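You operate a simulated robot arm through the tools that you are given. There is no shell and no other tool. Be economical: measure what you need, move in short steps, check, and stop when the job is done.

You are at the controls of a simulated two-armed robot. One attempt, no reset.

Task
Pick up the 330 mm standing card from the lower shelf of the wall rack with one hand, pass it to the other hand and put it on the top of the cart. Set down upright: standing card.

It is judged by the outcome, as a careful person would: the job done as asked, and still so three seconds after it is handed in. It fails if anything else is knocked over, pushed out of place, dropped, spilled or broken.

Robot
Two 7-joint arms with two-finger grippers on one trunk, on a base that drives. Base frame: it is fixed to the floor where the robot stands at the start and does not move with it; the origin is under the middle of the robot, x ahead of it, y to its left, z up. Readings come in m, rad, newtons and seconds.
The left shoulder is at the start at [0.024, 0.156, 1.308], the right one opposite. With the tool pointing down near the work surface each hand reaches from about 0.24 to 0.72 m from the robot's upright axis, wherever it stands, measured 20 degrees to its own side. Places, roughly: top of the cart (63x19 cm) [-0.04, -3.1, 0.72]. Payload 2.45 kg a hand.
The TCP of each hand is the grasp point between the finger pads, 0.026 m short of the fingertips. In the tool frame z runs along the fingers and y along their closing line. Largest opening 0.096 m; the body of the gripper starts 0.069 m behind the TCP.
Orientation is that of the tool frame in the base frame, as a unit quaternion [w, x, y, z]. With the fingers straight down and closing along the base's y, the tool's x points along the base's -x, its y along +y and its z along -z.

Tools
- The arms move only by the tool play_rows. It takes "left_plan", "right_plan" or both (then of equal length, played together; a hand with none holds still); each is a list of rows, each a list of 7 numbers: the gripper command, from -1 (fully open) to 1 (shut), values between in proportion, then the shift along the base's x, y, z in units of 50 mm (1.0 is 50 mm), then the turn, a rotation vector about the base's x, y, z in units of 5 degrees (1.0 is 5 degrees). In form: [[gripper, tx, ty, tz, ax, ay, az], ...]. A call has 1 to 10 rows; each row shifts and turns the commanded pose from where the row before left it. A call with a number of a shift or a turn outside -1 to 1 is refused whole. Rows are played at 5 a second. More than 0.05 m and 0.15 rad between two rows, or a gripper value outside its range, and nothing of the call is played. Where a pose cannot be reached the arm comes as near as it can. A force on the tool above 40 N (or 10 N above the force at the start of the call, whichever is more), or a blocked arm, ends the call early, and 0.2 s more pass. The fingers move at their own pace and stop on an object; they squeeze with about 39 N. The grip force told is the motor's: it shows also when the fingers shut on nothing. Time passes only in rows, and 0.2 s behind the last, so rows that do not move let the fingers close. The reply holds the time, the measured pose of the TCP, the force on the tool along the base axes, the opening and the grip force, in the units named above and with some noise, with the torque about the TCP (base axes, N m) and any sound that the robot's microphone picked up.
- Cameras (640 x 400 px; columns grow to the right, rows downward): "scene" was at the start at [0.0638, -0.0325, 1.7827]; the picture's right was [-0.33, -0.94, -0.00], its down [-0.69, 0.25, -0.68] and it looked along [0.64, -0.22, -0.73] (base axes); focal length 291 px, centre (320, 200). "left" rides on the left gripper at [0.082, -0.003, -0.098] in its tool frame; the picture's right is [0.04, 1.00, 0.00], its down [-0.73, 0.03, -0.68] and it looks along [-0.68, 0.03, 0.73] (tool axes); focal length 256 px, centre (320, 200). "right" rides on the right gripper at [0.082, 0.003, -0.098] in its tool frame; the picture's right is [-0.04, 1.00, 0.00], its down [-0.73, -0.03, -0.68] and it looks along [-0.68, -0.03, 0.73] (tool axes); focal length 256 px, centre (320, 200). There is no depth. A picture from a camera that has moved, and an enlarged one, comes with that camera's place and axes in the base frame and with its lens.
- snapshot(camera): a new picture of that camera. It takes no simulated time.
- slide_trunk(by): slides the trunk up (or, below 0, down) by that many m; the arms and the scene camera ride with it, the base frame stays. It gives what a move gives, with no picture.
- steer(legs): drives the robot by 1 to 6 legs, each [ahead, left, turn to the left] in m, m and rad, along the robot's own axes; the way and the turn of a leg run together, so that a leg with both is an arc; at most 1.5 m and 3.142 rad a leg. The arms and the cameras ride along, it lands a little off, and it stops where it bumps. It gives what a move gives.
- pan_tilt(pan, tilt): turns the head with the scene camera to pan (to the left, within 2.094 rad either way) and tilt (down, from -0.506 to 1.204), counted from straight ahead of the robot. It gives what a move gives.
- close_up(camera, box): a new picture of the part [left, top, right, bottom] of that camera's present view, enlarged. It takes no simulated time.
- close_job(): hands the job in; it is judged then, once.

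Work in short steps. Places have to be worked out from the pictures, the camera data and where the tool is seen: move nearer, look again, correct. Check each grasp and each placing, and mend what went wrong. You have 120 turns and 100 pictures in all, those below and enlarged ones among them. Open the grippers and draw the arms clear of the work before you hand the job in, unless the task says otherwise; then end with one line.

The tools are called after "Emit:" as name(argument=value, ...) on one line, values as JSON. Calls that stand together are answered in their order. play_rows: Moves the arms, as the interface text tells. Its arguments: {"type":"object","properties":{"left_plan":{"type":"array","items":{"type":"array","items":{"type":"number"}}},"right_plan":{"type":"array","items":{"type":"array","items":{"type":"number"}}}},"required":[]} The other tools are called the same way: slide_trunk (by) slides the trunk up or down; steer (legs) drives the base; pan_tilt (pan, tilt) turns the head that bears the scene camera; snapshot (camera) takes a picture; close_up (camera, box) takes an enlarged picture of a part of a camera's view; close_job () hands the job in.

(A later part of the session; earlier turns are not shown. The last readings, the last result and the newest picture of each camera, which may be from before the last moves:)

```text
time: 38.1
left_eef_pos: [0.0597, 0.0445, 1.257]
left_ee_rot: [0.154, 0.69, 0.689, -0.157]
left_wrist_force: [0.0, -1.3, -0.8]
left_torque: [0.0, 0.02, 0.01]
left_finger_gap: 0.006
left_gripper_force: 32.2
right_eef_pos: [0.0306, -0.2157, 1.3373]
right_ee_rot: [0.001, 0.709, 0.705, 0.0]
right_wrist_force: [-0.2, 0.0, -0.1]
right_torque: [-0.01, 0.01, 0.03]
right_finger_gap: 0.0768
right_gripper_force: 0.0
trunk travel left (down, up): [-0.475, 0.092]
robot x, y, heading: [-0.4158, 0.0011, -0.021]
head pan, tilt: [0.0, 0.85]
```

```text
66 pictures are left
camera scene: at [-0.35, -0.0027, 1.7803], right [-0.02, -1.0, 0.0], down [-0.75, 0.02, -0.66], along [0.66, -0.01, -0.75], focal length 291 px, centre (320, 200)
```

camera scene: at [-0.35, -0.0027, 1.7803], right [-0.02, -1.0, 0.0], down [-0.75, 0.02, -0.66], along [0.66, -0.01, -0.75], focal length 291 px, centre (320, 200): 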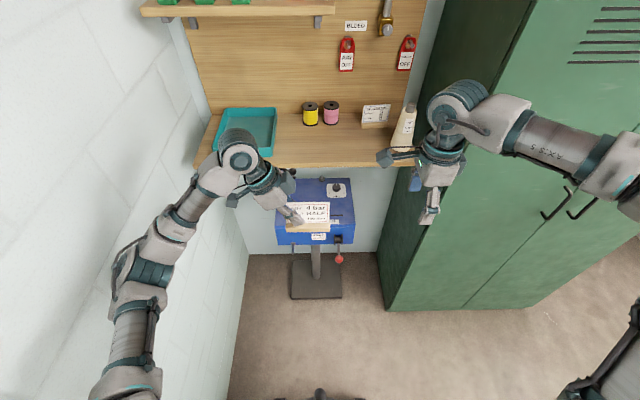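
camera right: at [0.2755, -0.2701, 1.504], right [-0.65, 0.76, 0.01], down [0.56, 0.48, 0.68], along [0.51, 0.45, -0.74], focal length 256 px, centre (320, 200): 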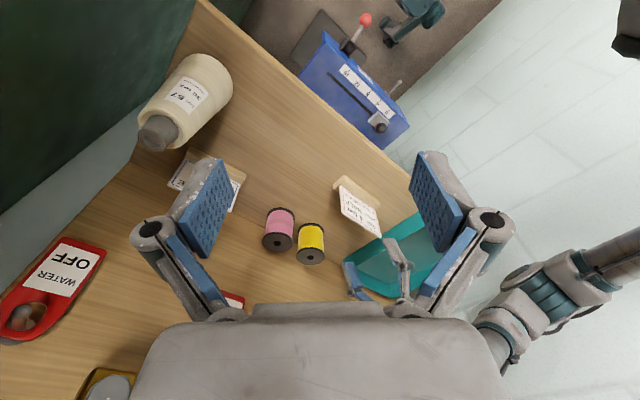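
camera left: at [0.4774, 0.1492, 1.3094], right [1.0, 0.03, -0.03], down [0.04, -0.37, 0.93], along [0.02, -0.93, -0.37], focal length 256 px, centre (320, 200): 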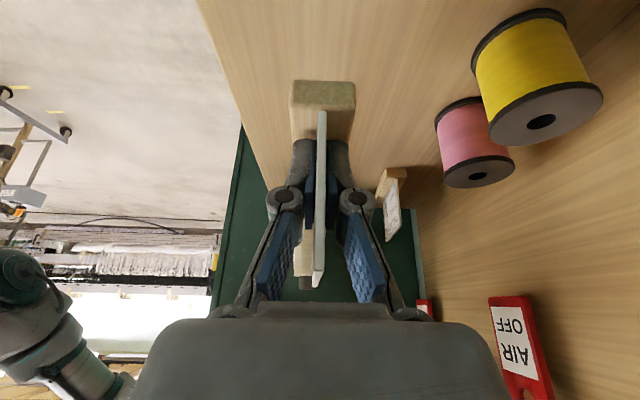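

Yaw −90° is reached freely. Now I tilt the right hand 30° outward and bring it to about (0.06, −0.10, 1.335), just right of the card.

Emit:
play_rows(right_plan=[[-0.6, 0.07, 0.2, 0, 0.75, 0, 0], [-0.6, 0.07, 0.2, 0, 0.75, 0, 0], [-0.6, 0.07, 0.3, 0, 0.75, 0, 0], [-0.6, 0.07, 0.3, 0, 0.75, 0, 0], [-0.6, 0.07, 0.3, 0, 0.75, 0, 0], [-0.6, 0.07, 0.3, 0, 0.75, 0, 0], [-0.6, 0.07, 0.3, 0, 0.75, 0, 0], [-0.6, 0.07, 0.3, 0, 0.75, 0, 0]])

Emit:
snapshot(camera="right")

Emit:
snapshot(camera="scene")

```text
time: 39.9
left_eef_pos: [0.0602, 0.0445, 1.257]
left_ee_rot: [0.153, 0.69, 0.689, -0.157]
left_wrist_force: [0.7, -0.2, 0.1]
left_torque: [0.02, 0.01, -0.03]
left_finger_gap: 0.006
left_gripper_force: 32.0
right_eef_pos: [0.0591, -0.1039, 1.3369]
right_ee_rot: [-0.184, 0.683, 0.682, 0.184]
right_wrist_force: [0.6, -0.4, -0.3]
right_torque: [0.01, -0.02, -0.03]
right_finger_gap: 0.0771
right_gripper_force: 0.0
trunk travel left (down, up): [-0.475, 0.092]
robot x, y, heading: [-0.4172, -0.0012, -0.021]
head pan, tilt: [0.0, 0.85]
```

```text
65 pictures are left
camera right: at [0.0624, -0.0837, 1.4622], right [1.0, -0.04, -0.02], down [-0.03, -0.97, 0.22], along [-0.03, -0.22, -0.98], focal length 256 px, centre (320, 200)
```

right: 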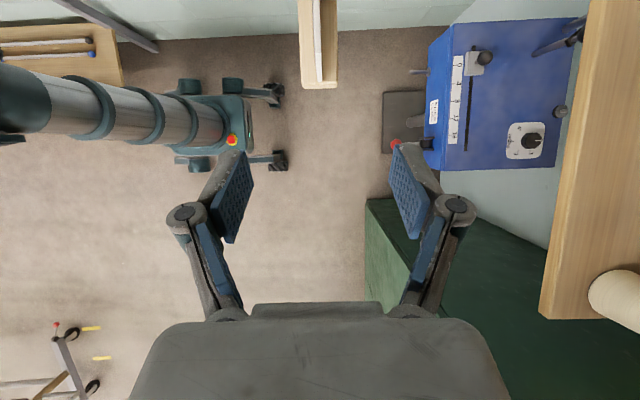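

```text
64 pictures are left
camera scene: at [-0.3492, -0.0024, 1.7802], right [-0.02, -1.0, 0.0], down [-0.75, 0.02, -0.66], along [0.66, -0.01, -0.75], focal length 291 px, centre (320, 200)
```

scene: 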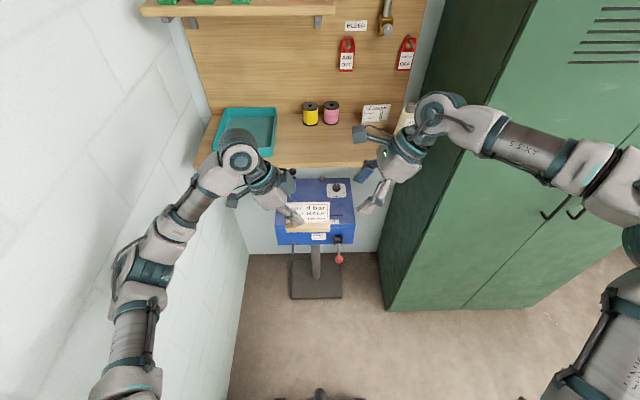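

The card shows at the picture's top with its plate in line (x≈0.059). I approach diagonally, stopping short for a look.

Emit:
play_rows(right_plan=[[-0.6, 0, 0.4, -0.35, 0, 0, 0], [-0.6, 0, 0.4, -0.35, 0, 0, 0], [-0.6, 0, 0.4, -0.35, 0, 0, 0]])

Emit:
snapshot(camera="right")

Emit:
close_up(camera="scene", box=[200, 80, 460, 260])

Emit:
snapshot(camera="left")

```text
time: 40.7
left_eef_pos: [0.0605, 0.0467, 1.2576]
left_ee_rot: [0.153, 0.69, 0.69, -0.158]
left_wrist_force: [0.4, 0.8, -0.4]
left_torque: [-0.02, -0.01, -0.01]
left_finger_gap: 0.006
left_gripper_force: 32.3
right_eef_pos: [0.0612, -0.0435, 1.283]
right_ee_rot: [-0.184, 0.685, 0.681, 0.183]
right_wrist_force: [0.8, 0.2, 0.3]
right_torque: [-0.03, 0.0, 0.01]
right_finger_gap: 0.0769
right_gripper_force: 0.0
trunk travel left (down, up): [-0.475, 0.092]
robot x, y, heading: [-0.4174, -0.0027, -0.025]
head pan, tilt: [0.0, 0.85]
```

```text
63 pictures are left
camera right: at [0.0636, -0.0223, 1.4079], right [1.0, -0.04, -0.02], down [-0.03, -0.97, 0.22], along [-0.03, -0.22, -0.98], focal length 256 px, centre (320, 200)
```

right: 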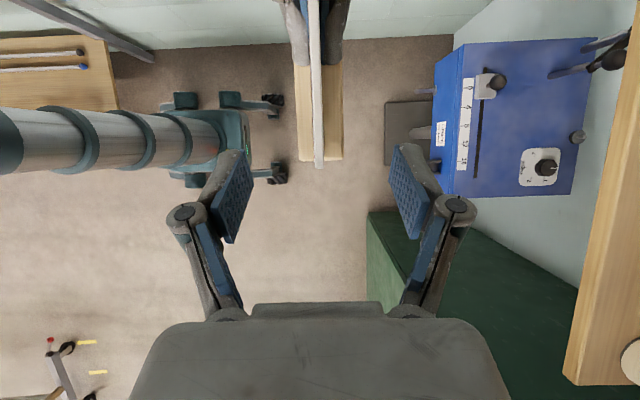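

```text
2.22 times, centred on (330, 170) of scene
camera zoom: at [-0.3473, -0.0013, 1.7801], right [-0.02, -1.0, 0.0], down [-0.75, 0.02, -0.66], along [0.66, -0.02, -0.76], focal length 647 px, centre (298, 267)
```

zoom: 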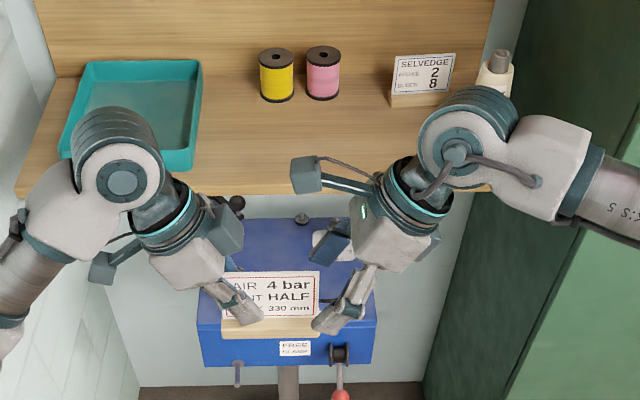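

```text
61 pictures are left
camera left: at [0.0583, 0.1619, 1.31], right [1.0, 0.03, -0.02], down [0.03, -0.37, 0.93], along [0.02, -0.93, -0.37], focal length 256 px, centre (320, 200)
```

left: 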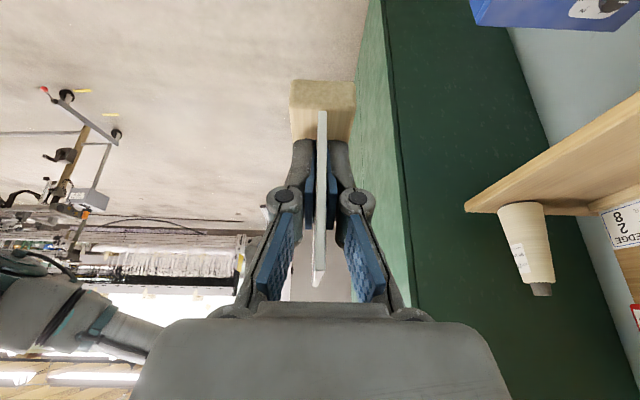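

Plate is centred between the right fingers and the right camera housing still has about 5 cm to the left gripper. I advance the last 14 mm left and 26 mm down.

Emit:
play_rows(right_plan=[[-0.6, -0.02, 0.1, -0.2, 0, 0, 0], [-0.6, 0, 0.1, -0.2, 0, 0, 0], [-0.6, 0, 0.07, -0.12, 0, 0, 0], [-0.6, 0, 0, 0, 0, 0, 0]])

Emit:
snapshot(camera="right")

Emit:
close_up(camera="scene", box=[240, 110, 400, 230])

```text
time: 41.7
left_eef_pos: [0.0599, 0.0444, 1.2572]
left_ee_rot: [0.153, 0.69, 0.69, -0.157]
left_wrist_force: [-0.2, 0.1, -0.6]
left_torque: [0.03, 0.0, -0.01]
left_finger_gap: 0.0061
left_gripper_force: 32.3
right_eef_pos: [0.0528, -0.0376, 1.2574]
right_ee_rot: [-0.183, 0.684, 0.682, 0.184]
right_wrist_force: [0.5, 0.2, -0.2]
right_torque: [0.0, -0.01, -0.03]
right_finger_gap: 0.0767
right_gripper_force: 0.0
right hand out of reach, approached as far as the arm can: row 2
trunk travel left (down, up): [-0.475, 0.092]
robot x, y, heading: [-0.4157, 0.0006, -0.026]
head pan, tilt: [0.0, 0.85]
```

```text
60 pictures are left
camera right: at [0.0567, -0.0167, 1.3817], right [1.0, -0.04, -0.02], down [-0.03, -0.97, 0.22], along [-0.03, -0.22, -0.98], focal length 256 px, centre (320, 200)
```

right: 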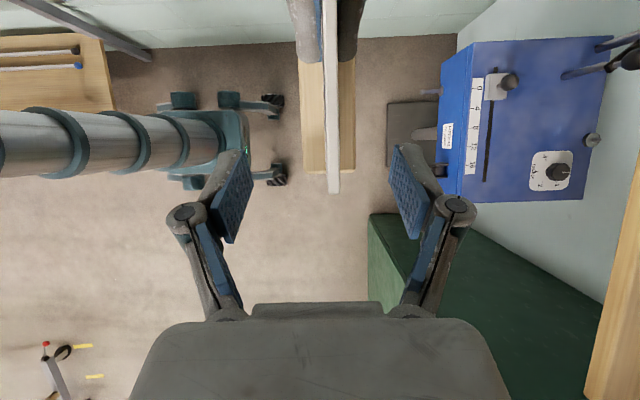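

```text
3.33 times, centred on (320, 170) of scene
camera zoom: at [-0.3499, -0.0022, 1.7803], right [-0.02, -1.0, 0.0], down [-0.75, 0.02, -0.66], along [0.66, -0.01, -0.75], focal length 971 px, centre (320, 300)
```

zoom: 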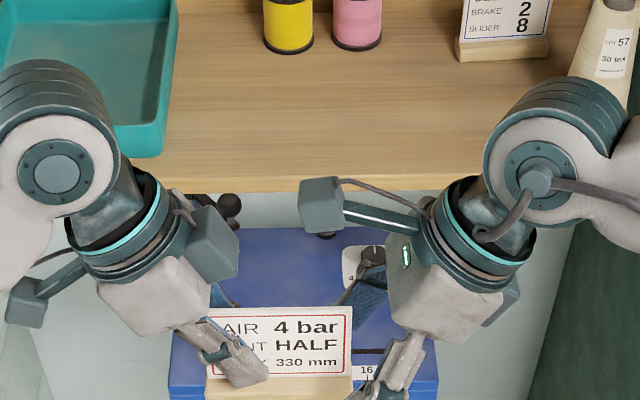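

The right arm is at its reach limit, so I bring the card to it: left hand −7 mm in x and −15 mm in y.

Emit:
play_rows(left_plan=[[1, -0.07, -0.15, 0, 0, 0, 0], [1, -0.07, -0.15, 0, 0, 0, 0], [1, 0, 0, 0, 0, 0, 0]])

Emit:
snapshot(camera="right")

Emit:
close_up(camera="scene", box=[240, 110, 400, 230])

```text
time: 42.5
left_eef_pos: [0.0532, 0.0287, 1.2575]
left_ee_rot: [0.154, 0.691, 0.689, -0.157]
left_wrist_force: [0.5, 0.0, -1.2]
left_torque: [0.01, 0.02, 0.01]
left_finger_gap: 0.0062
left_gripper_force: 32.0
right_eef_pos: [0.0548, -0.0383, 1.2561]
right_ee_rot: [-0.183, 0.684, 0.682, 0.184]
right_wrist_force: [-1.1, -0.6, 0.9]
right_torque: [0.06, 0.05, 0.02]
right_finger_gap: 0.0769
right_gripper_force: 0.1
trunk travel left (down, up): [-0.475, 0.092]
robot x, y, heading: [-0.4196, -0.0009, -0.023]
head pan, tilt: [0.0, 0.85]
```

```text
58 pictures are left
camera right: at [0.0572, -0.0169, 1.3816], right [1.0, -0.04, -0.02], down [-0.03, -0.97, 0.22], along [-0.03, -0.22, -0.98], focal length 256 px, centre (320, 200)
```

right: 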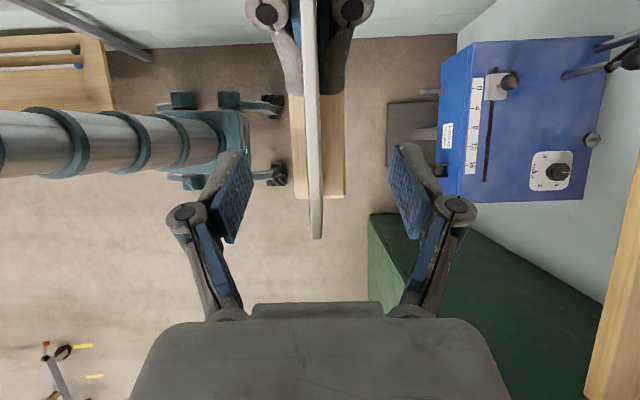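

```text
3.33 times, centred on (320, 170) of scene
camera zoom: at [-0.3493, -0.0023, 1.7802], right [-0.02, -1.0, 0.0], down [-0.75, 0.02, -0.66], along [0.66, -0.01, -0.75], focal length 971 px, centre (320, 300)
```

zoom: 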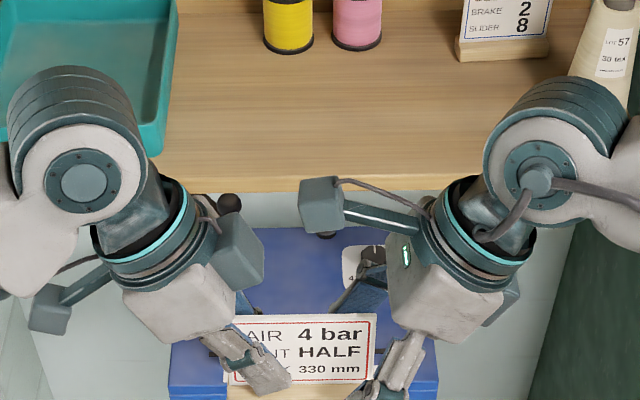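

The plate now lies 15+ mm inside the right fingers and is centred within ~2 mm. I nudge +2 mm and close the right hand gently while the left still holds.

Emit:
play_rows(left_plan=[[1, 0.04, 0, 0, 0, 0, 0], [1, 0, 0, 0, 0, 0, 0], [1, 0, 0, 0, 0, 0, 0], [1, 0, 0, 0, 0, 0, 0], [1, 0, 0, 0, 0, 0, 0], [1, 0, 0, 0, 0, 0, 0]], right_plan=[[0.2, 0, 0, 0, 0, 0, 0], [0.6, 0, 0, 0, 0, 0, 0], [0.8, 0, 0, 0, 0, 0, 0], [1, 0, 0, 0, 0, 0, 0], [1, 0, 0, 0, 0, 0, 0], [1, 0, 0, 0, 0, 0, 0]])

Emit:
snapshot(camera="right")

Emit:
snapshot(camera="left")

```text
time: 43.9
left_eef_pos: [0.0542, 0.0292, 1.2579]
left_ee_rot: [0.154, 0.691, 0.689, -0.157]
left_wrist_force: [-6.7, -1.4, -0.9]
left_torque: [0.04, 0.07, -0.23]
left_finger_gap: 0.006
left_gripper_force: 32.3
right_eef_pos: [0.055, -0.0373, 1.2572]
right_ee_rot: [-0.183, 0.684, 0.682, 0.184]
right_wrist_force: [6.6, 1.1, 0.1]
right_torque: [0.0, -0.02, -0.23]
right_finger_gap: 0.0062
right_gripper_force: 32.5
trunk travel left (down, up): [-0.475, 0.092]
robot x, y, heading: [-0.418, -0.0008, -0.027]
head pan, tilt: [0.0, 0.85]
```

```text
56 pictures are left
camera right: at [0.0573, -0.0169, 1.3817], right [1.0, -0.04, -0.02], down [-0.03, -0.97, 0.22], along [-0.03, -0.22, -0.98], focal length 256 px, centre (320, 200)
```

right: 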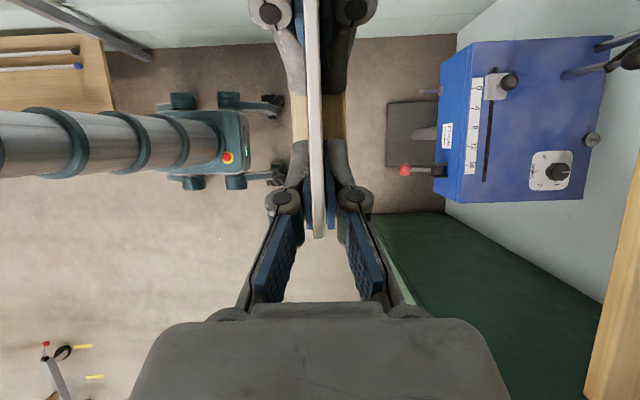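

```text
55 pictures are left
camera left: at [0.0522, 0.1459, 1.3109], right [1.0, 0.03, -0.02], down [0.03, -0.37, 0.93], along [0.02, -0.93, -0.37], focal length 256 px, centre (320, 200)
```

left: 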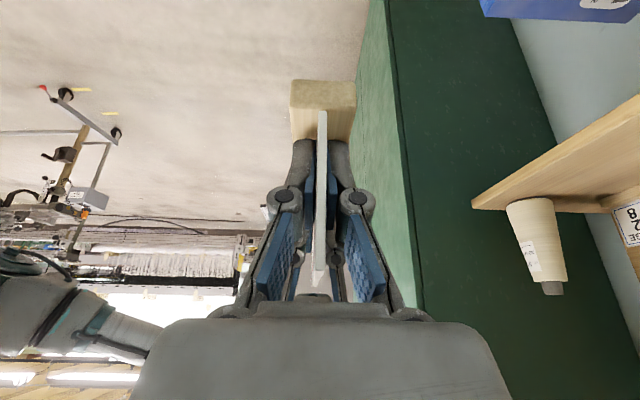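

Both hands hold it (gap 6 mm, 32 N each). I open the left hand and draw it back along its tilted axis.

Emit:
play_rows(left_plan=[[0.6, 0, 0, 0, 0, 0, 0], [0, 0, 0, 0, 0, 0, 0], [-0.4, 0, 0, 0, 0, 0, 0], [-0.4, 0, 0.3, 0.4, 0, 0, 0], [-0.4, 0, 0.4, 0.6, 0, 0, 0], [-0.4, 0, 0.5, 0.6, 0, 0, 0], [-0.4, 0, 0.6, 0.6, 0, 0, 0], [-0.4, 0, 0.6, 0.2, 0, 0, 0]])

Emit:
snapshot(camera="right")

Emit:
snapshot(camera="scene")

Emit:
snapshot(camera="left")

```text
time: 45.7
left_eef_pos: [0.0552, 0.1521, 1.3779]
left_ee_rot: [0.154, 0.69, 0.689, -0.158]
left_wrist_force: [-0.1, 1.1, -0.2]
left_torque: [0.03, 0.0, 0.0]
left_finger_gap: 0.0671
left_gripper_force: 0.0
right_eef_pos: [0.0527, -0.0349, 1.2576]
right_ee_rot: [-0.181, 0.685, 0.681, 0.184]
right_wrist_force: [-0.3, -0.2, 0.6]
right_torque: [-0.04, 0.03, 0.02]
right_finger_gap: 0.0061
right_gripper_force: 32.2
trunk travel left (down, up): [-0.475, 0.092]
robot x, y, heading: [-0.4204, -0.0031, -0.021]
head pan, tilt: [0.0, 0.85]
```

```text
54 pictures are left
camera right: at [0.0563, -0.0141, 1.382], right [1.0, -0.04, -0.02], down [-0.03, -0.97, 0.22], along [-0.03, -0.22, -0.97], focal length 256 px, centre (320, 200)
```

right: 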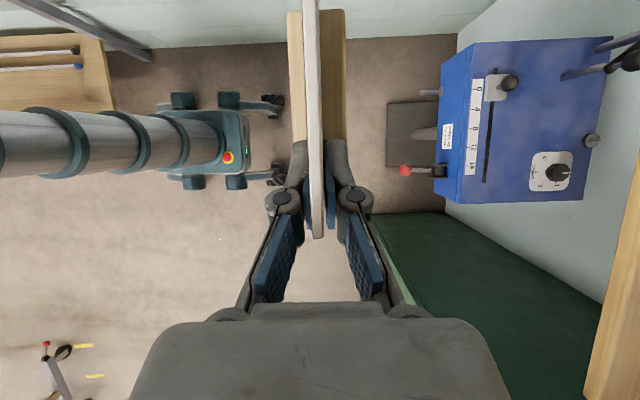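

```text
53 pictures are left
camera scene: at [-0.3507, 0.0015, 1.7803], right [-0.02, -1.0, 0.0], down [-0.75, 0.02, -0.66], along [0.66, -0.02, -0.75], focal length 291 px, centre (320, 200)
```

scene: 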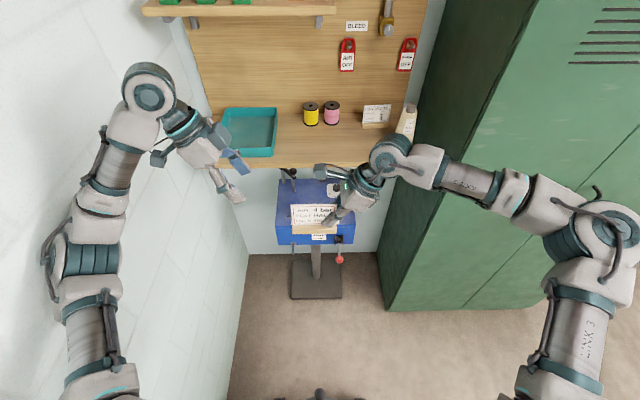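

```text
52 pictures are left
camera left: at [0.0535, 0.2684, 1.4301], right [1.0, 0.03, -0.02], down [0.03, -0.37, 0.93], along [0.02, -0.93, -0.37], focal length 256 px, centre (320, 200)
```

left: 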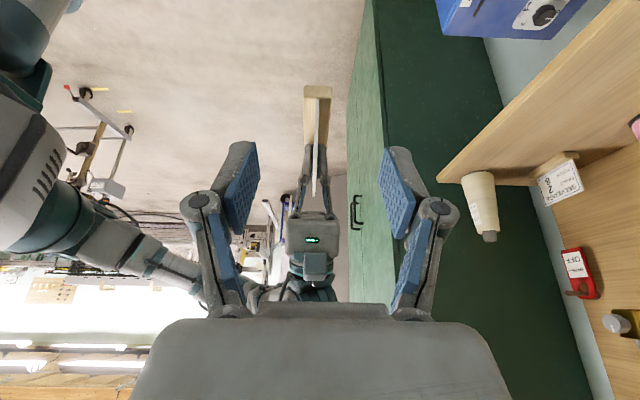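

Handover done: the right hand alone holds the card upright. I back a little more and strafe right along the locker, keeping well off its front, then look for the cart.

Emit:
steer(legs=[[-0.15, 0, 0], [0, -1.0, 0]])

Emit:
pan_tilt(pan=-1.4, tilt=0.5)

Emit:
snapshot(camera="scene")

```text
time: 48.7
left_eef_pos: [-0.0812, -0.0359, 1.3816]
left_ee_rot: [0.149, 0.733, 0.643, -0.166]
left_wrist_force: [0.8, 0.0, -0.4]
left_torque: [-0.07, 0.03, 0.02]
left_finger_gap: 0.0675
left_gripper_force: 0.1
right_eef_pos: [-0.1083, -0.2202, 1.262]
right_ee_rot: [-0.165, 0.725, 0.639, 0.195]
right_wrist_force: [-0.3, 0.7, -0.4]
right_torque: [-0.09, -0.01, -0.02]
right_finger_gap: 0.006
right_gripper_force: 32.4
trunk travel left (down, up): [-0.475, 0.092]
robot x, y, heading: [-0.5628, -0.1358, -0.151]
head pan, tilt: [0.0, 0.85]
stopped in leg 2: the robot was blocked; the commanded pose is now the measured one
```

```text
time: 50.3
left_eef_pos: [-0.0871, -0.0589, 1.3834]
left_ee_rot: [0.146, 0.736, 0.642, -0.161]
left_wrist_force: [-0.1, 0.2, -0.1]
left_torque: [0.03, 0.0, -0.02]
left_finger_gap: 0.0671
left_gripper_force: 0.0
right_eef_pos: [-0.112, -0.2423, 1.2617]
right_ee_rot: [-0.169, 0.725, 0.636, 0.201]
right_wrist_force: [-0.5, -0.2, -0.3]
right_torque: [-0.03, 0.03, 0.01]
right_finger_gap: 0.006
right_gripper_force: 32.4
trunk travel left (down, up): [-0.475, 0.092]
robot x, y, heading: [-0.559, -0.1411, -0.15]
head pan, tilt: [-1.4, 0.499]
```

```text
51 pictures are left
camera scene: at [-0.568, -0.2271, 1.8108], right [-1.0, -0.02, 0.0], down [-0.01, 0.48, -0.88], along [0.01, -0.88, -0.48], focal length 291 px, centre (320, 200)
```

scene: 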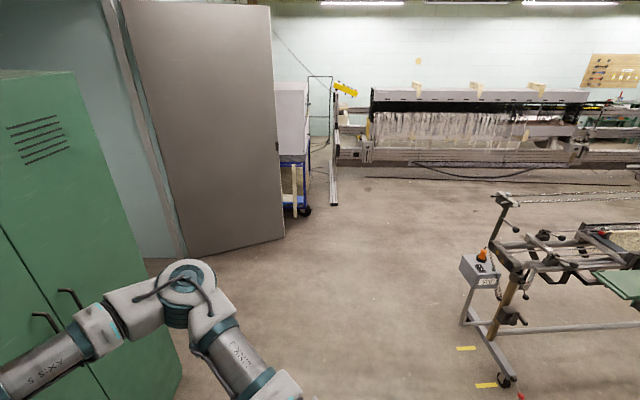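

The strafe was blocked early and the robot yawed 8°. The elbow is far from the locker, so I look down around the base for what it touched.

Emit:
pan_tilt(pan=-2.09, tilt=1.1)

Emit:
snapshot(camera="scene")

Emit:
pan_tilt(pan=2.09, tilt=1.1)

Emit:
snapshot(camera="scene")

Emit:
snapshot(camera="right")

```text
time: 51.3
left_eef_pos: [-0.0843, -0.054, 1.3831]
left_ee_rot: [0.148, 0.734, 0.643, -0.162]
left_wrist_force: [-0.5, -0.2, 0.3]
left_torque: [0.01, 0.0, 0.0]
left_finger_gap: 0.0674
left_gripper_force: 0.0
right_eef_pos: [-0.1119, -0.2379, 1.2618]
right_ee_rot: [-0.168, 0.726, 0.637, 0.2]
right_wrist_force: [0.5, -0.4, -0.1]
right_torque: [-0.02, 0.04, 0.0]
right_finger_gap: 0.006
right_gripper_force: 32.9
trunk travel left (down, up): [-0.475, 0.092]
robot x, y, heading: [-0.5637, -0.1354, -0.152]
head pan, tilt: [-2.089, 1.1]
```

```text
50 pictures are left
camera scene: at [-0.6088, -0.1854, 1.7633], right [-0.78, 0.62, 0.0], down [0.55, 0.7, -0.46], along [-0.29, -0.36, -0.89], focal length 291 px, centre (320, 200)
```

scene: 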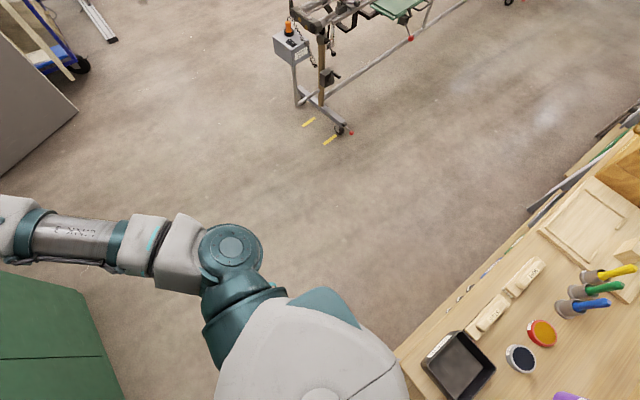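

```text
time: 54.7
left_eef_pos: [-0.0844, -0.0477, 1.3826]
left_ee_rot: [0.148, 0.734, 0.643, -0.162]
left_wrist_force: [-1.1, -1.1, -0.6]
left_torque: [-0.04, 0.0, 0.01]
left_finger_gap: 0.0674
left_gripper_force: 0.0
right_eef_pos: [-0.1108, -0.2329, 1.2625]
right_ee_rot: [-0.167, 0.725, 0.638, 0.199]
right_wrist_force: [0.4, -0.1, -0.4]
right_torque: [-0.03, 0.06, 0.01]
right_finger_gap: 0.006
right_gripper_force: 31.9
trunk travel left (down, up): [-0.475, 0.092]
robot x, y, heading: [-0.5643, -0.1374, -0.151]
head pan, tilt: [2.089, 1.1]
```

```text
49 pictures are left
camera scene: at [-0.5921, -0.0732, 1.7632], right [0.93, 0.36, 0.0], down [0.32, -0.83, -0.46], along [-0.17, 0.42, -0.89], focal length 291 px, centre (320, 200)
```

scene: 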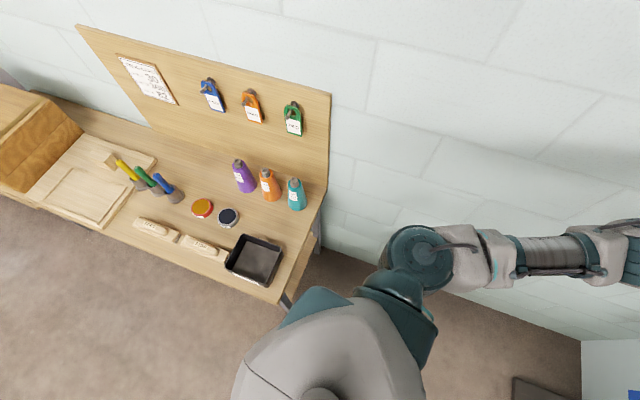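

```text
48 pictures are left
camera right: at [-0.1064, -0.2124, 1.3871], right [0.99, -0.17, -0.01], down [-0.16, -0.96, 0.22], along [-0.04, -0.21, -0.98], focal length 256 px, centre (320, 200)
```

right: 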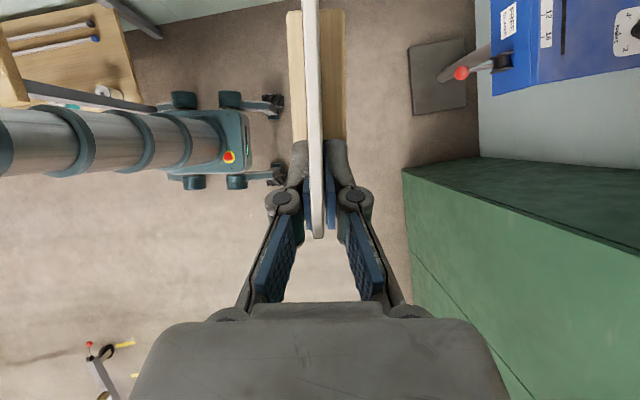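

The base's rear slid under the bench corner (about (−0.75, 0.01)) and its leg blocked the strafe. Nothing on the bench is disturbed; I pull forward first, then strafe right.

Emit:
steer(legs=[[0.2, 0, 0], [0, 0, 0.15], [0, -0.6, 0]])

Emit:
pan_tilt(pan=2.09, tilt=0.8)

Emit:
snapshot(camera="scene")

```text
time: 59.9
left_eef_pos: [0.0866, -0.6152, 1.3819]
left_ee_rot: [0.158, 0.688, 0.692, -0.153]
left_wrist_force: [0.4, 0.7, 0.6]
left_torque: [-0.01, -0.01, 0.02]
left_finger_gap: 0.0672
left_gripper_force: 0.0
right_eef_pos: [0.0846, -0.8021, 1.2628]
right_ee_rot: [-0.18, 0.68, 0.686, 0.186]
right_wrist_force: [0.1, -0.2, -0.9]
right_torque: [-0.06, 0.0, -0.01]
right_finger_gap: 0.0062
right_gripper_force: 32.3
trunk travel left (down, up): [-0.475, 0.092]
robot x, y, heading: [-0.3772, -0.7715, -0.018]
head pan, tilt: [2.089, 1.1]
```

```text
time: 60.7
left_eef_pos: [0.0825, -0.6141, 1.3832]
left_ee_rot: [0.159, 0.688, 0.691, -0.153]
left_wrist_force: [-0.7, 0.1, -0.2]
left_torque: [-0.04, -0.02, 0.02]
left_finger_gap: 0.067
left_gripper_force: 0.0
right_eef_pos: [0.0815, -0.8009, 1.2643]
right_ee_rot: [-0.178, 0.679, 0.687, 0.187]
right_wrist_force: [0.6, 0.6, -0.9]
right_torque: [-0.04, 0.01, 0.02]
right_finger_gap: 0.0062
right_gripper_force: 31.7
trunk travel left (down, up): [-0.475, 0.092]
robot x, y, heading: [-0.3773, -0.7678, -0.013]
head pan, tilt: [2.089, 0.799]
```

```text
47 pictures are left
camera scene: at [-0.4214, -0.6864, 1.7842], right [0.88, 0.48, -0.01], down [0.34, -0.63, -0.69], along [-0.34, 0.61, -0.72], focal length 291 px, centre (320, 200)
```

scene: 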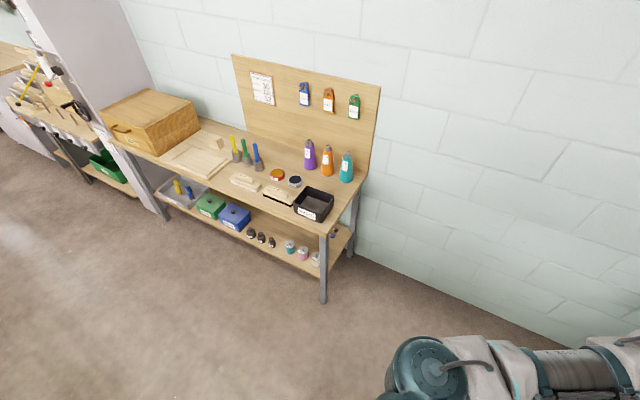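

Clear, bench undisturbed. I back away from the locker and strafe further right, then look at the cart.

Emit:
steer(legs=[[-0.4, 0, 0], [0, -1.2, 0]])

Emit:
pan_tilt(pan=-0.9, tilt=0.5)

Emit:
snapshot(camera="scene")

```text
time: 68.9
left_eef_pos: [-0.3403, -1.8317, 1.3858]
left_ee_rot: [0.155, 0.693, 0.688, -0.149]
left_wrist_force: [-1.0, 0.0, -1.3]
left_torque: [-0.01, -0.03, 0.0]
left_finger_gap: 0.0673
left_gripper_force: 0.0
right_eef_pos: [-0.3422, -2.0154, 1.264]
right_ee_rot: [-0.181, 0.681, 0.683, 0.191]
right_wrist_force: [0.5, 0.5, -1.0]
right_torque: [-0.03, 0.02, -0.02]
right_finger_gap: 0.0058
right_gripper_force: 32.5
trunk travel left (down, up): [-0.475, 0.092]
robot x, y, heading: [-0.7972, -1.973, -0.023]
head pan, tilt: [2.089, 0.799]
```

```text
time: 71.5
left_eef_pos: [-0.3441, -1.8254, 1.386]
left_ee_rot: [0.158, 0.693, 0.688, -0.15]
left_wrist_force: [0.0, -0.1, 0.1]
left_torque: [0.01, 0.03, 0.01]
left_finger_gap: 0.0671
left_gripper_force: 0.2
right_eef_pos: [-0.3448, -2.0107, 1.2651]
right_ee_rot: [-0.178, 0.682, 0.684, 0.19]
right_wrist_force: [-0.4, 0.7, -1.9]
right_torque: [-0.01, 0.03, 0.0]
right_finger_gap: 0.0059
right_gripper_force: 32.1
trunk travel left (down, up): [-0.475, 0.092]
robot x, y, heading: [-0.7961, -1.9692, -0.027]
head pan, tilt: [-0.901, 0.499]
```

```text
46 pictures are left
camera scene: at [-0.7506, -2.0403, 1.8104], right [-0.8, -0.6, 0.0], down [-0.29, 0.38, -0.88], along [0.53, -0.7, -0.48], focal length 291 px, centre (320, 200)
```

scene: 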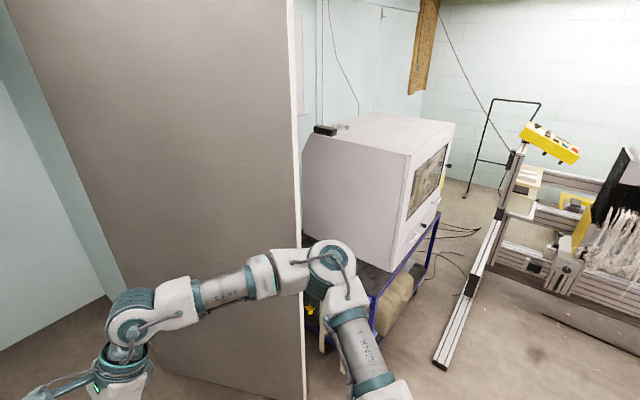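

The cart carries a big white machine; a vertical post of the loom stands near (−0.69, −3.42). I zoom on the cart to see where its free top is.

Emit:
close_up(camera="scene", box=[290, 100, 490, 360])

Emit:
pan_tilt(pan=-1.5, tilt=0.6)

Emit:
snapshot(camera="scene")

```text
1.54 times, centred on (390, 230) of scene
camera zoom: at [-0.7506, -2.0403, 1.8104], right [-0.8, -0.6, 0.0], down [-0.29, 0.38, -0.88], along [0.53, -0.7, -0.48], focal length 448 px, centre (212, 154)
```

zoom: 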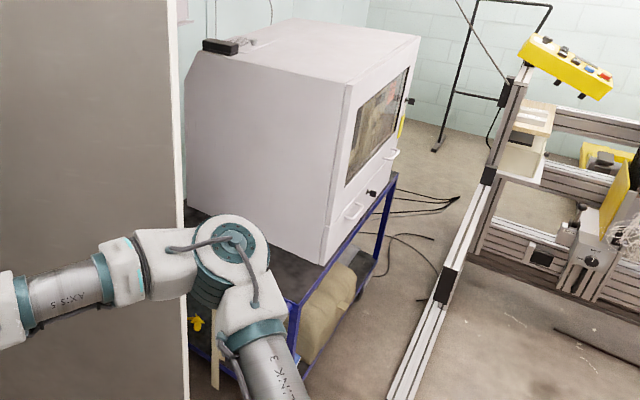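

```text
time: 72.5
left_eef_pos: [-0.3435, -1.8265, 1.3855]
left_ee_rot: [0.159, 0.692, 0.689, -0.149]
left_wrist_force: [0.6, -0.8, 0.1]
left_torque: [-0.03, -0.02, 0.02]
left_finger_gap: 0.0673
left_gripper_force: 0.1
right_eef_pos: [-0.3448, -2.0112, 1.2663]
right_ee_rot: [-0.179, 0.682, 0.683, 0.191]
right_wrist_force: [0.0, -0.1, -1.0]
right_torque: [-0.04, -0.01, 0.01]
right_finger_gap: 0.0061
right_gripper_force: 32.0
trunk travel left (down, up): [-0.475, 0.092]
robot x, y, heading: [-0.7965, -1.9704, -0.023]
head pan, tilt: [-1.499, 0.6]
```

```text
44 pictures are left
camera scene: at [-0.8012, -2.0568, 1.8015], right [-1.0, -0.05, 0.0], down [-0.03, 0.56, -0.83], along [0.04, -0.82, -0.56], focal length 291 px, centre (320, 200)
```

scene: 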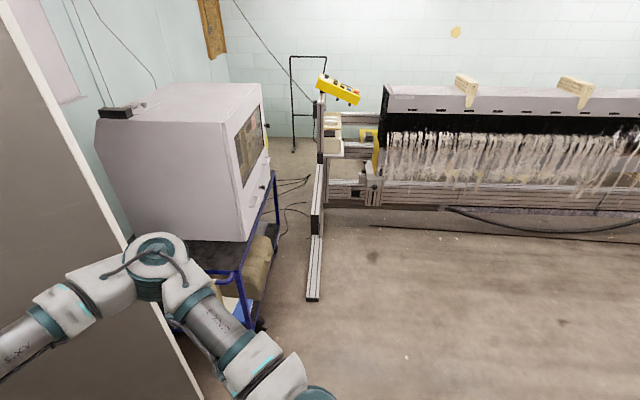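

The bar near (−0.69, −3.4) is a floor foot only. The free strip runs along x on the +y side of the machine (y≈−3.0…−3.2, x from −0.36), so I'll come in from the −x/+y corner with the card turned about 45°, keeping the tilted hand off the machine. First I tuck the left arm and, in free space, lower, extend and yaw the right hand.

Emit:
play_rows(left_plan=[[-0.4, -0.25, 0.05, 0, 0.5, 0, 1], [-0.4, -0.25, 0.05, 0, 0.5, 0, 1], [-0.4, -0.25, 0.05, 0, 0.5, 0, 1], [-0.4, -0.25, 0.05, 0, 0.5, 0, 1], [-0.4, -0.25, 0.05, 0, 0.5, 0, 1], [-0.4, -0.25, 0.05, 0, 0.5, 0, 1], [-0.4, -0.25, 0.05, 0, 0.5, 0, 1], [-0.4, -0.25, 0.05, 0, 0.5, 0, 1], [-0.4, -0.25, 0.05, 0, 0.5, 0, 1], [-0.4, -0.25, 0.05, 0, 0.5, 0, 1]], right_plan=[[1, 0, 0, -0.5, 0, 0, -0.3], [1, 0, 0, -0.5, 0, 0, -0.3], [1, 0.1, -0.1, -0.5, 0, 0, -0.3], [1, 0.2, -0.1, -0.5, 0, 0, -0.3], [1, 0.3, -0.1, -0.5, 0, 0, -0.3], [1, 0.3, -0.1, -0.5, 0, 0, -0.3], [1, 0.3, -0.1, -0.5, 0, 0, -0.3], [1, 0.3, -0.1, -0.5, 0, 0, -0.3], [1, 0.3, -0.1, -0.5, 0, 0, -0.4], [1, 0.3, 0, -0.5, 0, 0, -0.4]])

Emit:
pan_tilt(pan=-0.3, tilt=0.9)

Emit:
snapshot(camera="scene")

```text
time: 74.7
left_eef_pos: [-0.4699, -1.8034, 1.3863]
left_ee_rot: [0.058, 0.354, 0.93, 0.08]
left_wrist_force: [-0.3, -0.4, 0.1]
left_torque: [0.03, -0.03, 0.01]
left_finger_gap: 0.067
left_gripper_force: 0.1
right_eef_pos: [-0.2819, -2.0965, 1.0512]
right_ee_rot: [-0.149, 0.771, 0.581, 0.214]
right_wrist_force: [-0.1, 0.0, -0.1]
right_torque: [0.0, 0.03, 0.0]
right_finger_gap: 0.0059
right_gripper_force: 31.7
right hand out of reach, approached as far as the arm can: row 6, 7, 8, 9, 10
trunk travel left (down, up): [-0.475, 0.092]
robot x, y, heading: [-0.7963, -1.9706, -0.024]
head pan, tilt: [-1.499, 0.6]
```

```text
time: 76.1
left_eef_pos: [-0.4682, -1.8012, 1.3854]
left_ee_rot: [0.057, 0.357, 0.929, 0.078]
left_wrist_force: [-0.3, -1.1, -0.8]
left_torque: [0.0, -0.02, 0.03]
left_finger_gap: 0.0674
left_gripper_force: 0.1
right_eef_pos: [-0.2814, -2.0938, 1.0504]
right_ee_rot: [-0.15, 0.77, 0.581, 0.214]
right_wrist_force: [0.3, 0.7, -0.8]
right_torque: [0.02, 0.03, 0.03]
right_finger_gap: 0.0058
right_gripper_force: 32.3
trunk travel left (down, up): [-0.475, 0.092]
robot x, y, heading: [-0.7943, -1.971, -0.021]
head pan, tilt: [-0.3, 0.901]
```

```text
43 pictures are left
camera scene: at [-0.7347, -1.9929, 1.7764], right [-0.32, -0.95, 0.0], down [-0.74, 0.25, -0.62], along [0.59, -0.2, -0.79], focal length 291 px, centre (320, 200)
```

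scene: 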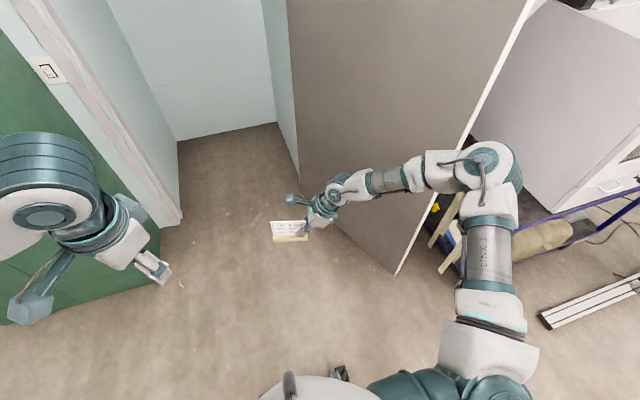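

Card yaw is now about −16° relative to the robot. I tuck the left hand a bit further out and back, then turn right 0.58 rad and drive to a staging spot near (−0.74, −2.5).

Emit:
play_rows(left_plan=[[-0.4, -0.3, 0.4, 0, 0, 0, 0.5], [-0.4, -0.3, 0.4, 0, 0, 0, 0.5], [-0.4, -0.3, 0.4, 0, 0, 0, 0.5], [-0.4, -0.3, 0.4, 0, 0, 0, 0.5], [-0.4, -0.3, 0.4, 0, 0, 0, 0.5]])

Emit:
steer(legs=[[0, 0, -0.58], [0.35, -0.39, 0]])

Emit:
pan_tilt(pan=-0.2, tilt=0.9)

Emit:
snapshot(camera="scene")

```text
time: 77.3
left_eef_pos: [-0.5447, -1.6985, 1.3836]
left_ee_rot: [0.049, 0.253, 0.963, 0.084]
left_wrist_force: [-0.4, -1.0, 0.9]
left_torque: [-0.03, 0.0, 0.01]
left_finger_gap: 0.0673
left_gripper_force: 0.0
right_eef_pos: [-0.2822, -2.0942, 1.052]
right_ee_rot: [-0.148, 0.771, 0.581, 0.214]
right_wrist_force: [0.0, -0.4, 0.6]
right_torque: [-0.06, 0.0, 0.02]
right_finger_gap: 0.006
right_gripper_force: 32.3
trunk travel left (down, up): [-0.475, 0.092]
robot x, y, heading: [-0.7961, -1.9675, -0.028]
head pan, tilt: [-0.3, 0.901]
```

```text
time: 82.0
left_eef_pos: [-0.362, -2.3993, 1.3837]
left_ee_rot: [0.071, 0.521, 0.848, 0.065]
left_wrist_force: [0.4, 1.0, 0.1]
left_torque: [0.02, -0.03, 0.02]
left_finger_gap: 0.0671
left_gripper_force: 0.0
right_eef_pos: [-0.3634, -2.871, 1.052]
right_ee_rot: [-0.08, 0.906, 0.335, 0.246]
right_wrist_force: [0.1, 0.0, -0.7]
right_torque: [-0.06, 0.0, -0.03]
right_finger_gap: 0.0061
right_gripper_force: 32.1
trunk travel left (down, up): [-0.475, 0.092]
robot x, y, heading: [-0.7266, -2.4879, -0.615]
head pan, tilt: [-0.3, 0.901]
```

```text
time: 82.6
left_eef_pos: [-0.3706, -2.4084, 1.3868]
left_ee_rot: [0.073, 0.521, 0.848, 0.068]
left_wrist_force: [0.0, -0.1, 0.3]
left_torque: [0.0, -0.03, -0.04]
left_finger_gap: 0.067
left_gripper_force: 0.1
right_eef_pos: [-0.3706, -2.8792, 1.0502]
right_ee_rot: [-0.082, 0.905, 0.333, 0.25]
right_wrist_force: [0.3, 0.8, -1.0]
right_torque: [-0.04, 0.04, 0.0]
right_finger_gap: 0.0061
right_gripper_force: 32.0
trunk travel left (down, up): [-0.475, 0.092]
robot x, y, heading: [-0.7248, -2.4916, -0.613]
head pan, tilt: [-0.201, 0.901]
```

```text
42 pictures are left
camera scene: at [-0.6905, -2.5462, 1.7763], right [-0.73, -0.69, -0.01], down [-0.54, 0.57, -0.62], along [0.43, -0.45, -0.79], focal length 291 px, centre (320, 200)
```

scene: 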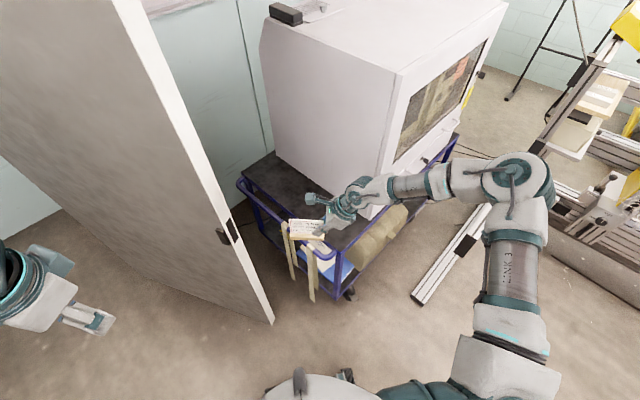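

Now the strip on the cart's near side is visible. I zoom in on it.

Emit:
close_up(camera="scene", box=[220, 120, 460, 310])

```text
2.11 times, centred on (340, 215) of scene
camera zoom: at [-0.6905, -2.5462, 1.7763], right [-0.73, -0.69, -0.01], down [-0.54, 0.57, -0.62], along [0.43, -0.45, -0.79], focal length 613 px, centre (278, 168)
```

zoom: 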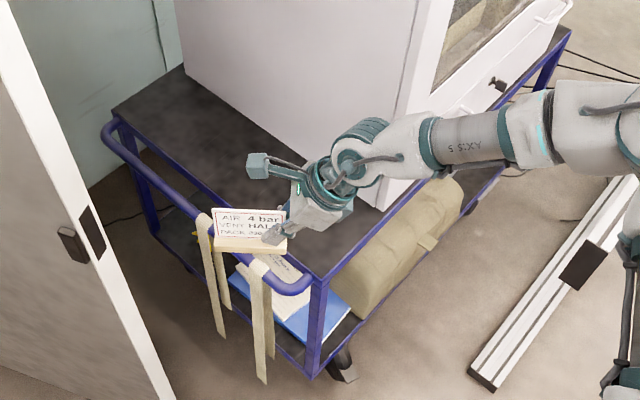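

Cart top corner is at (−0.36, −3.01), machine side at y≈−3.225, door edge at (−0.145, −2.72). I want the card's centre near (−0.27, −3.08), so I drive 0.19 ahead and 0.135 right with the card still high above the cart.

Emit:
steer(legs=[[0.1, -0.07, 0], [0.085, -0.06, 0]])

Emit:
snapshot(camera="scene")

Emit:
snapshot(camera="right")

```text
time: 84.7
left_eef_pos: [-0.2776, -2.6038, 1.381]
left_ee_rot: [0.07, 0.52, 0.849, 0.061]
left_wrist_force: [0.2, -0.3, -0.8]
left_torque: [0.01, 0.05, 0.06]
left_finger_gap: 0.0674
left_gripper_force: 0.1
right_eef_pos: [-0.281, -3.0848, 1.0511]
right_ee_rot: [-0.079, 0.908, 0.328, 0.247]
right_wrist_force: [0.7, 0.0, -1.6]
right_torque: [-0.01, 0.01, 0.05]
right_finger_gap: 0.0061
right_gripper_force: 31.9
trunk travel left (down, up): [-0.475, 0.092]
robot x, y, heading: [-0.6498, -2.6958, -0.61]
head pan, tilt: [-0.201, 0.901]
```

```text
40 pictures are left
camera scene: at [-0.607, -2.753, 1.7762], right [-0.73, -0.69, 0.0], down [-0.54, 0.57, -0.62], along [0.43, -0.45, -0.79], focal length 291 px, centre (320, 200)
```

scene: 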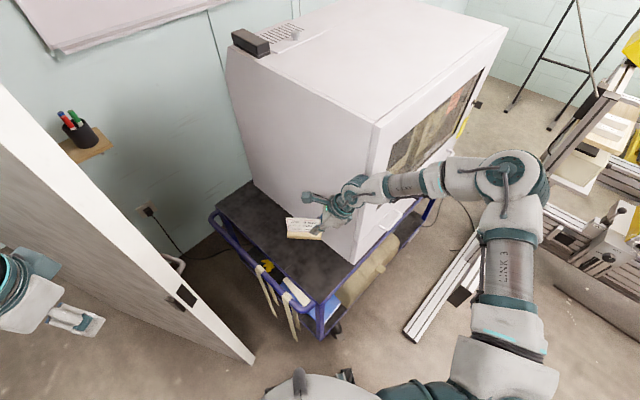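

```text
39 pictures are left
camera right: at [-0.2635, -3.0716, 1.1761], right [0.61, -0.79, 0.0], down [-0.77, -0.59, 0.22], along [-0.18, -0.13, -0.97], focal length 256 px, centre (320, 200)
```

right: 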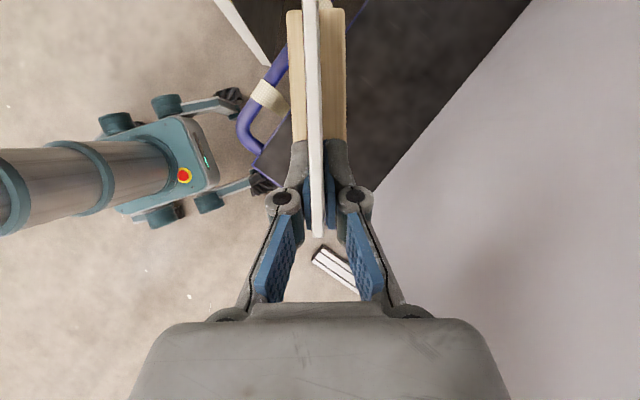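

Card is over the strip, about 15 mm too near the front edge and tipped 1°. I shift −15 mm in y, correct the tip, and slide the trunk down partway.

Emit:
play_rows(right_plan=[[1, 0, -0.15, 0, 0.08, 0.065, 0], [1, 0, -0.15, 0, 0.08, 0.07, 0], [1, 0, 0, 0, 0, 0, 0]])

Emit:
slide_trunk(by=-0.14)

Emit:
snapshot(camera="right")

Emit:
snapshot(camera="scene")

```text
time: 85.5
left_eef_pos: [-0.2898, -2.6001, 1.3841]
left_ee_rot: [0.074, 0.521, 0.848, 0.062]
left_wrist_force: [-0.7, 1.2, -1.1]
left_torque: [-0.06, -0.06, 0.01]
left_finger_gap: 0.067
left_gripper_force: 0.0
right_eef_pos: [-0.2941, -3.1014, 1.0585]
right_ee_rot: [-0.082, 0.91, 0.323, 0.247]
right_wrist_force: [-0.4, -1.1, 0.6]
right_torque: [0.0, 0.05, -0.01]
right_finger_gap: 0.0061
right_gripper_force: 32.5
right hand out of reach, approached as far as the arm can: row 1
trunk travel left (down, up): [-0.475, 0.092]
robot x, y, heading: [-0.6485, -2.7003, -0.611]
head pan, tilt: [-0.201, 0.901]
```

```text
time: 87.1
left_eef_pos: [-0.2804, -2.601, 1.2426]
left_ee_rot: [0.071, 0.519, 0.85, 0.06]
left_wrist_force: [-0.3, 0.4, -1.0]
left_torque: [-0.04, 0.03, -0.02]
left_finger_gap: 0.067
left_gripper_force: 0.1
right_eef_pos: [-0.2877, -3.0973, 0.9157]
right_ee_rot: [-0.086, 0.909, 0.327, 0.243]
right_wrist_force: [-0.3, -1.7, -0.6]
right_torque: [0.05, 0.04, 0.05]
right_finger_gap: 0.006
right_gripper_force: 32.4
trunk travel left (down, up): [-0.335, 0.232]
robot x, y, heading: [-0.6476, -2.6979, -0.609]
head pan, tilt: [-0.201, 0.901]
```

```text
38 pictures are left
camera right: at [-0.2703, -3.0868, 1.0402], right [0.61, -0.79, -0.02], down [-0.77, -0.6, 0.22], along [-0.19, -0.12, -0.97], focal length 256 px, centre (320, 200)
```

right: 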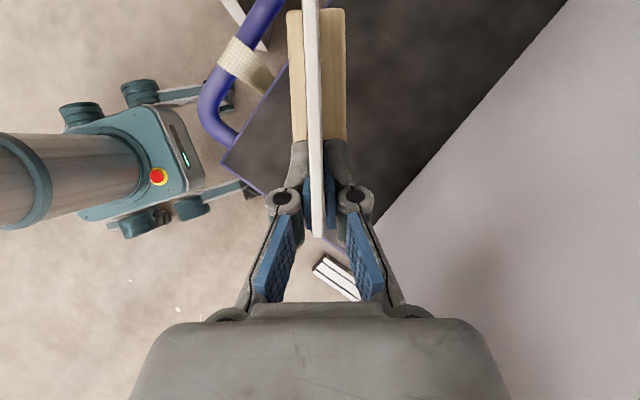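

```text
37 pictures are left
camera scene: at [-0.5857, -2.7683, 1.6365], right [-0.73, -0.69, 0.0], down [-0.54, 0.57, -0.62], along [0.43, -0.45, -0.79], focal length 291 px, centre (320, 200)
```

scene: 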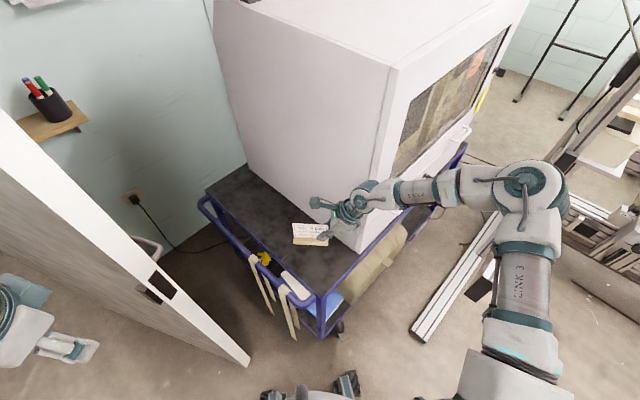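

Card is plumb again and well inside the strip. I lower the trunk another 95 mm (TCP ≈0.82, card bottom ≈0.765) and check.

Emit:
slide_trunk(by=-0.095)

Emit:
snapshot(camera="right")

Emit:
close_up(camera="scene", box=[220, 130, 460, 310])

```text
time: 88.4
left_eef_pos: [-0.275, -2.5918, 1.1463]
left_ee_rot: [0.07, 0.519, 0.85, 0.056]
left_wrist_force: [-0.3, 0.1, -0.1]
left_torque: [-0.05, 0.02, 0.01]
left_finger_gap: 0.0669
left_gripper_force: 0.0
right_eef_pos: [-0.283, -3.0912, 0.8233]
right_ee_rot: [-0.082, 0.91, 0.327, 0.242]
right_wrist_force: [-0.7, 0.3, -0.2]
right_torque: [-0.01, 0.02, 0.03]
right_finger_gap: 0.0061
right_gripper_force: 32.4
trunk travel left (down, up): [-0.24, 0.327]
robot x, y, heading: [-0.6468, -2.6956, -0.608]
head pan, tilt: [-0.201, 0.901]
```

```text
36 pictures are left
camera right: at [-0.2643, -3.0784, 0.9478], right [0.61, -0.79, -0.01], down [-0.77, -0.59, 0.23], along [-0.19, -0.13, -0.97], focal length 256 px, centre (320, 200)
```

right: 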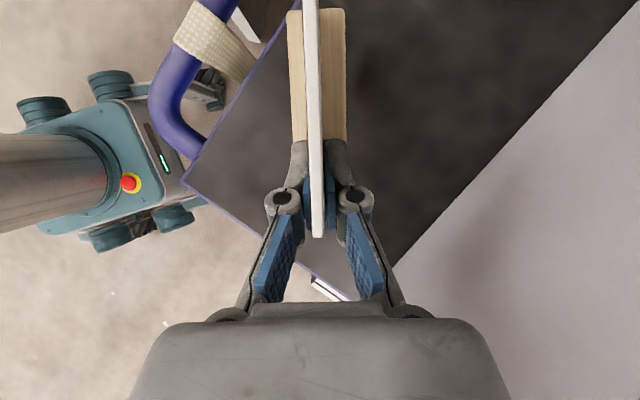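

```text
2.22 times, centred on (340, 220) of scene
camera zoom: at [-0.5316, -2.7877, 1.54], right [-0.73, -0.69, 0.0], down [-0.54, 0.57, -0.62], along [0.42, -0.45, -0.79], focal length 647 px, centre (276, 156)
```

zoom: 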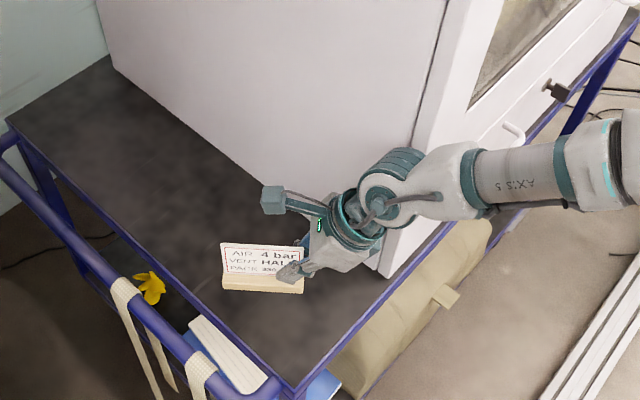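

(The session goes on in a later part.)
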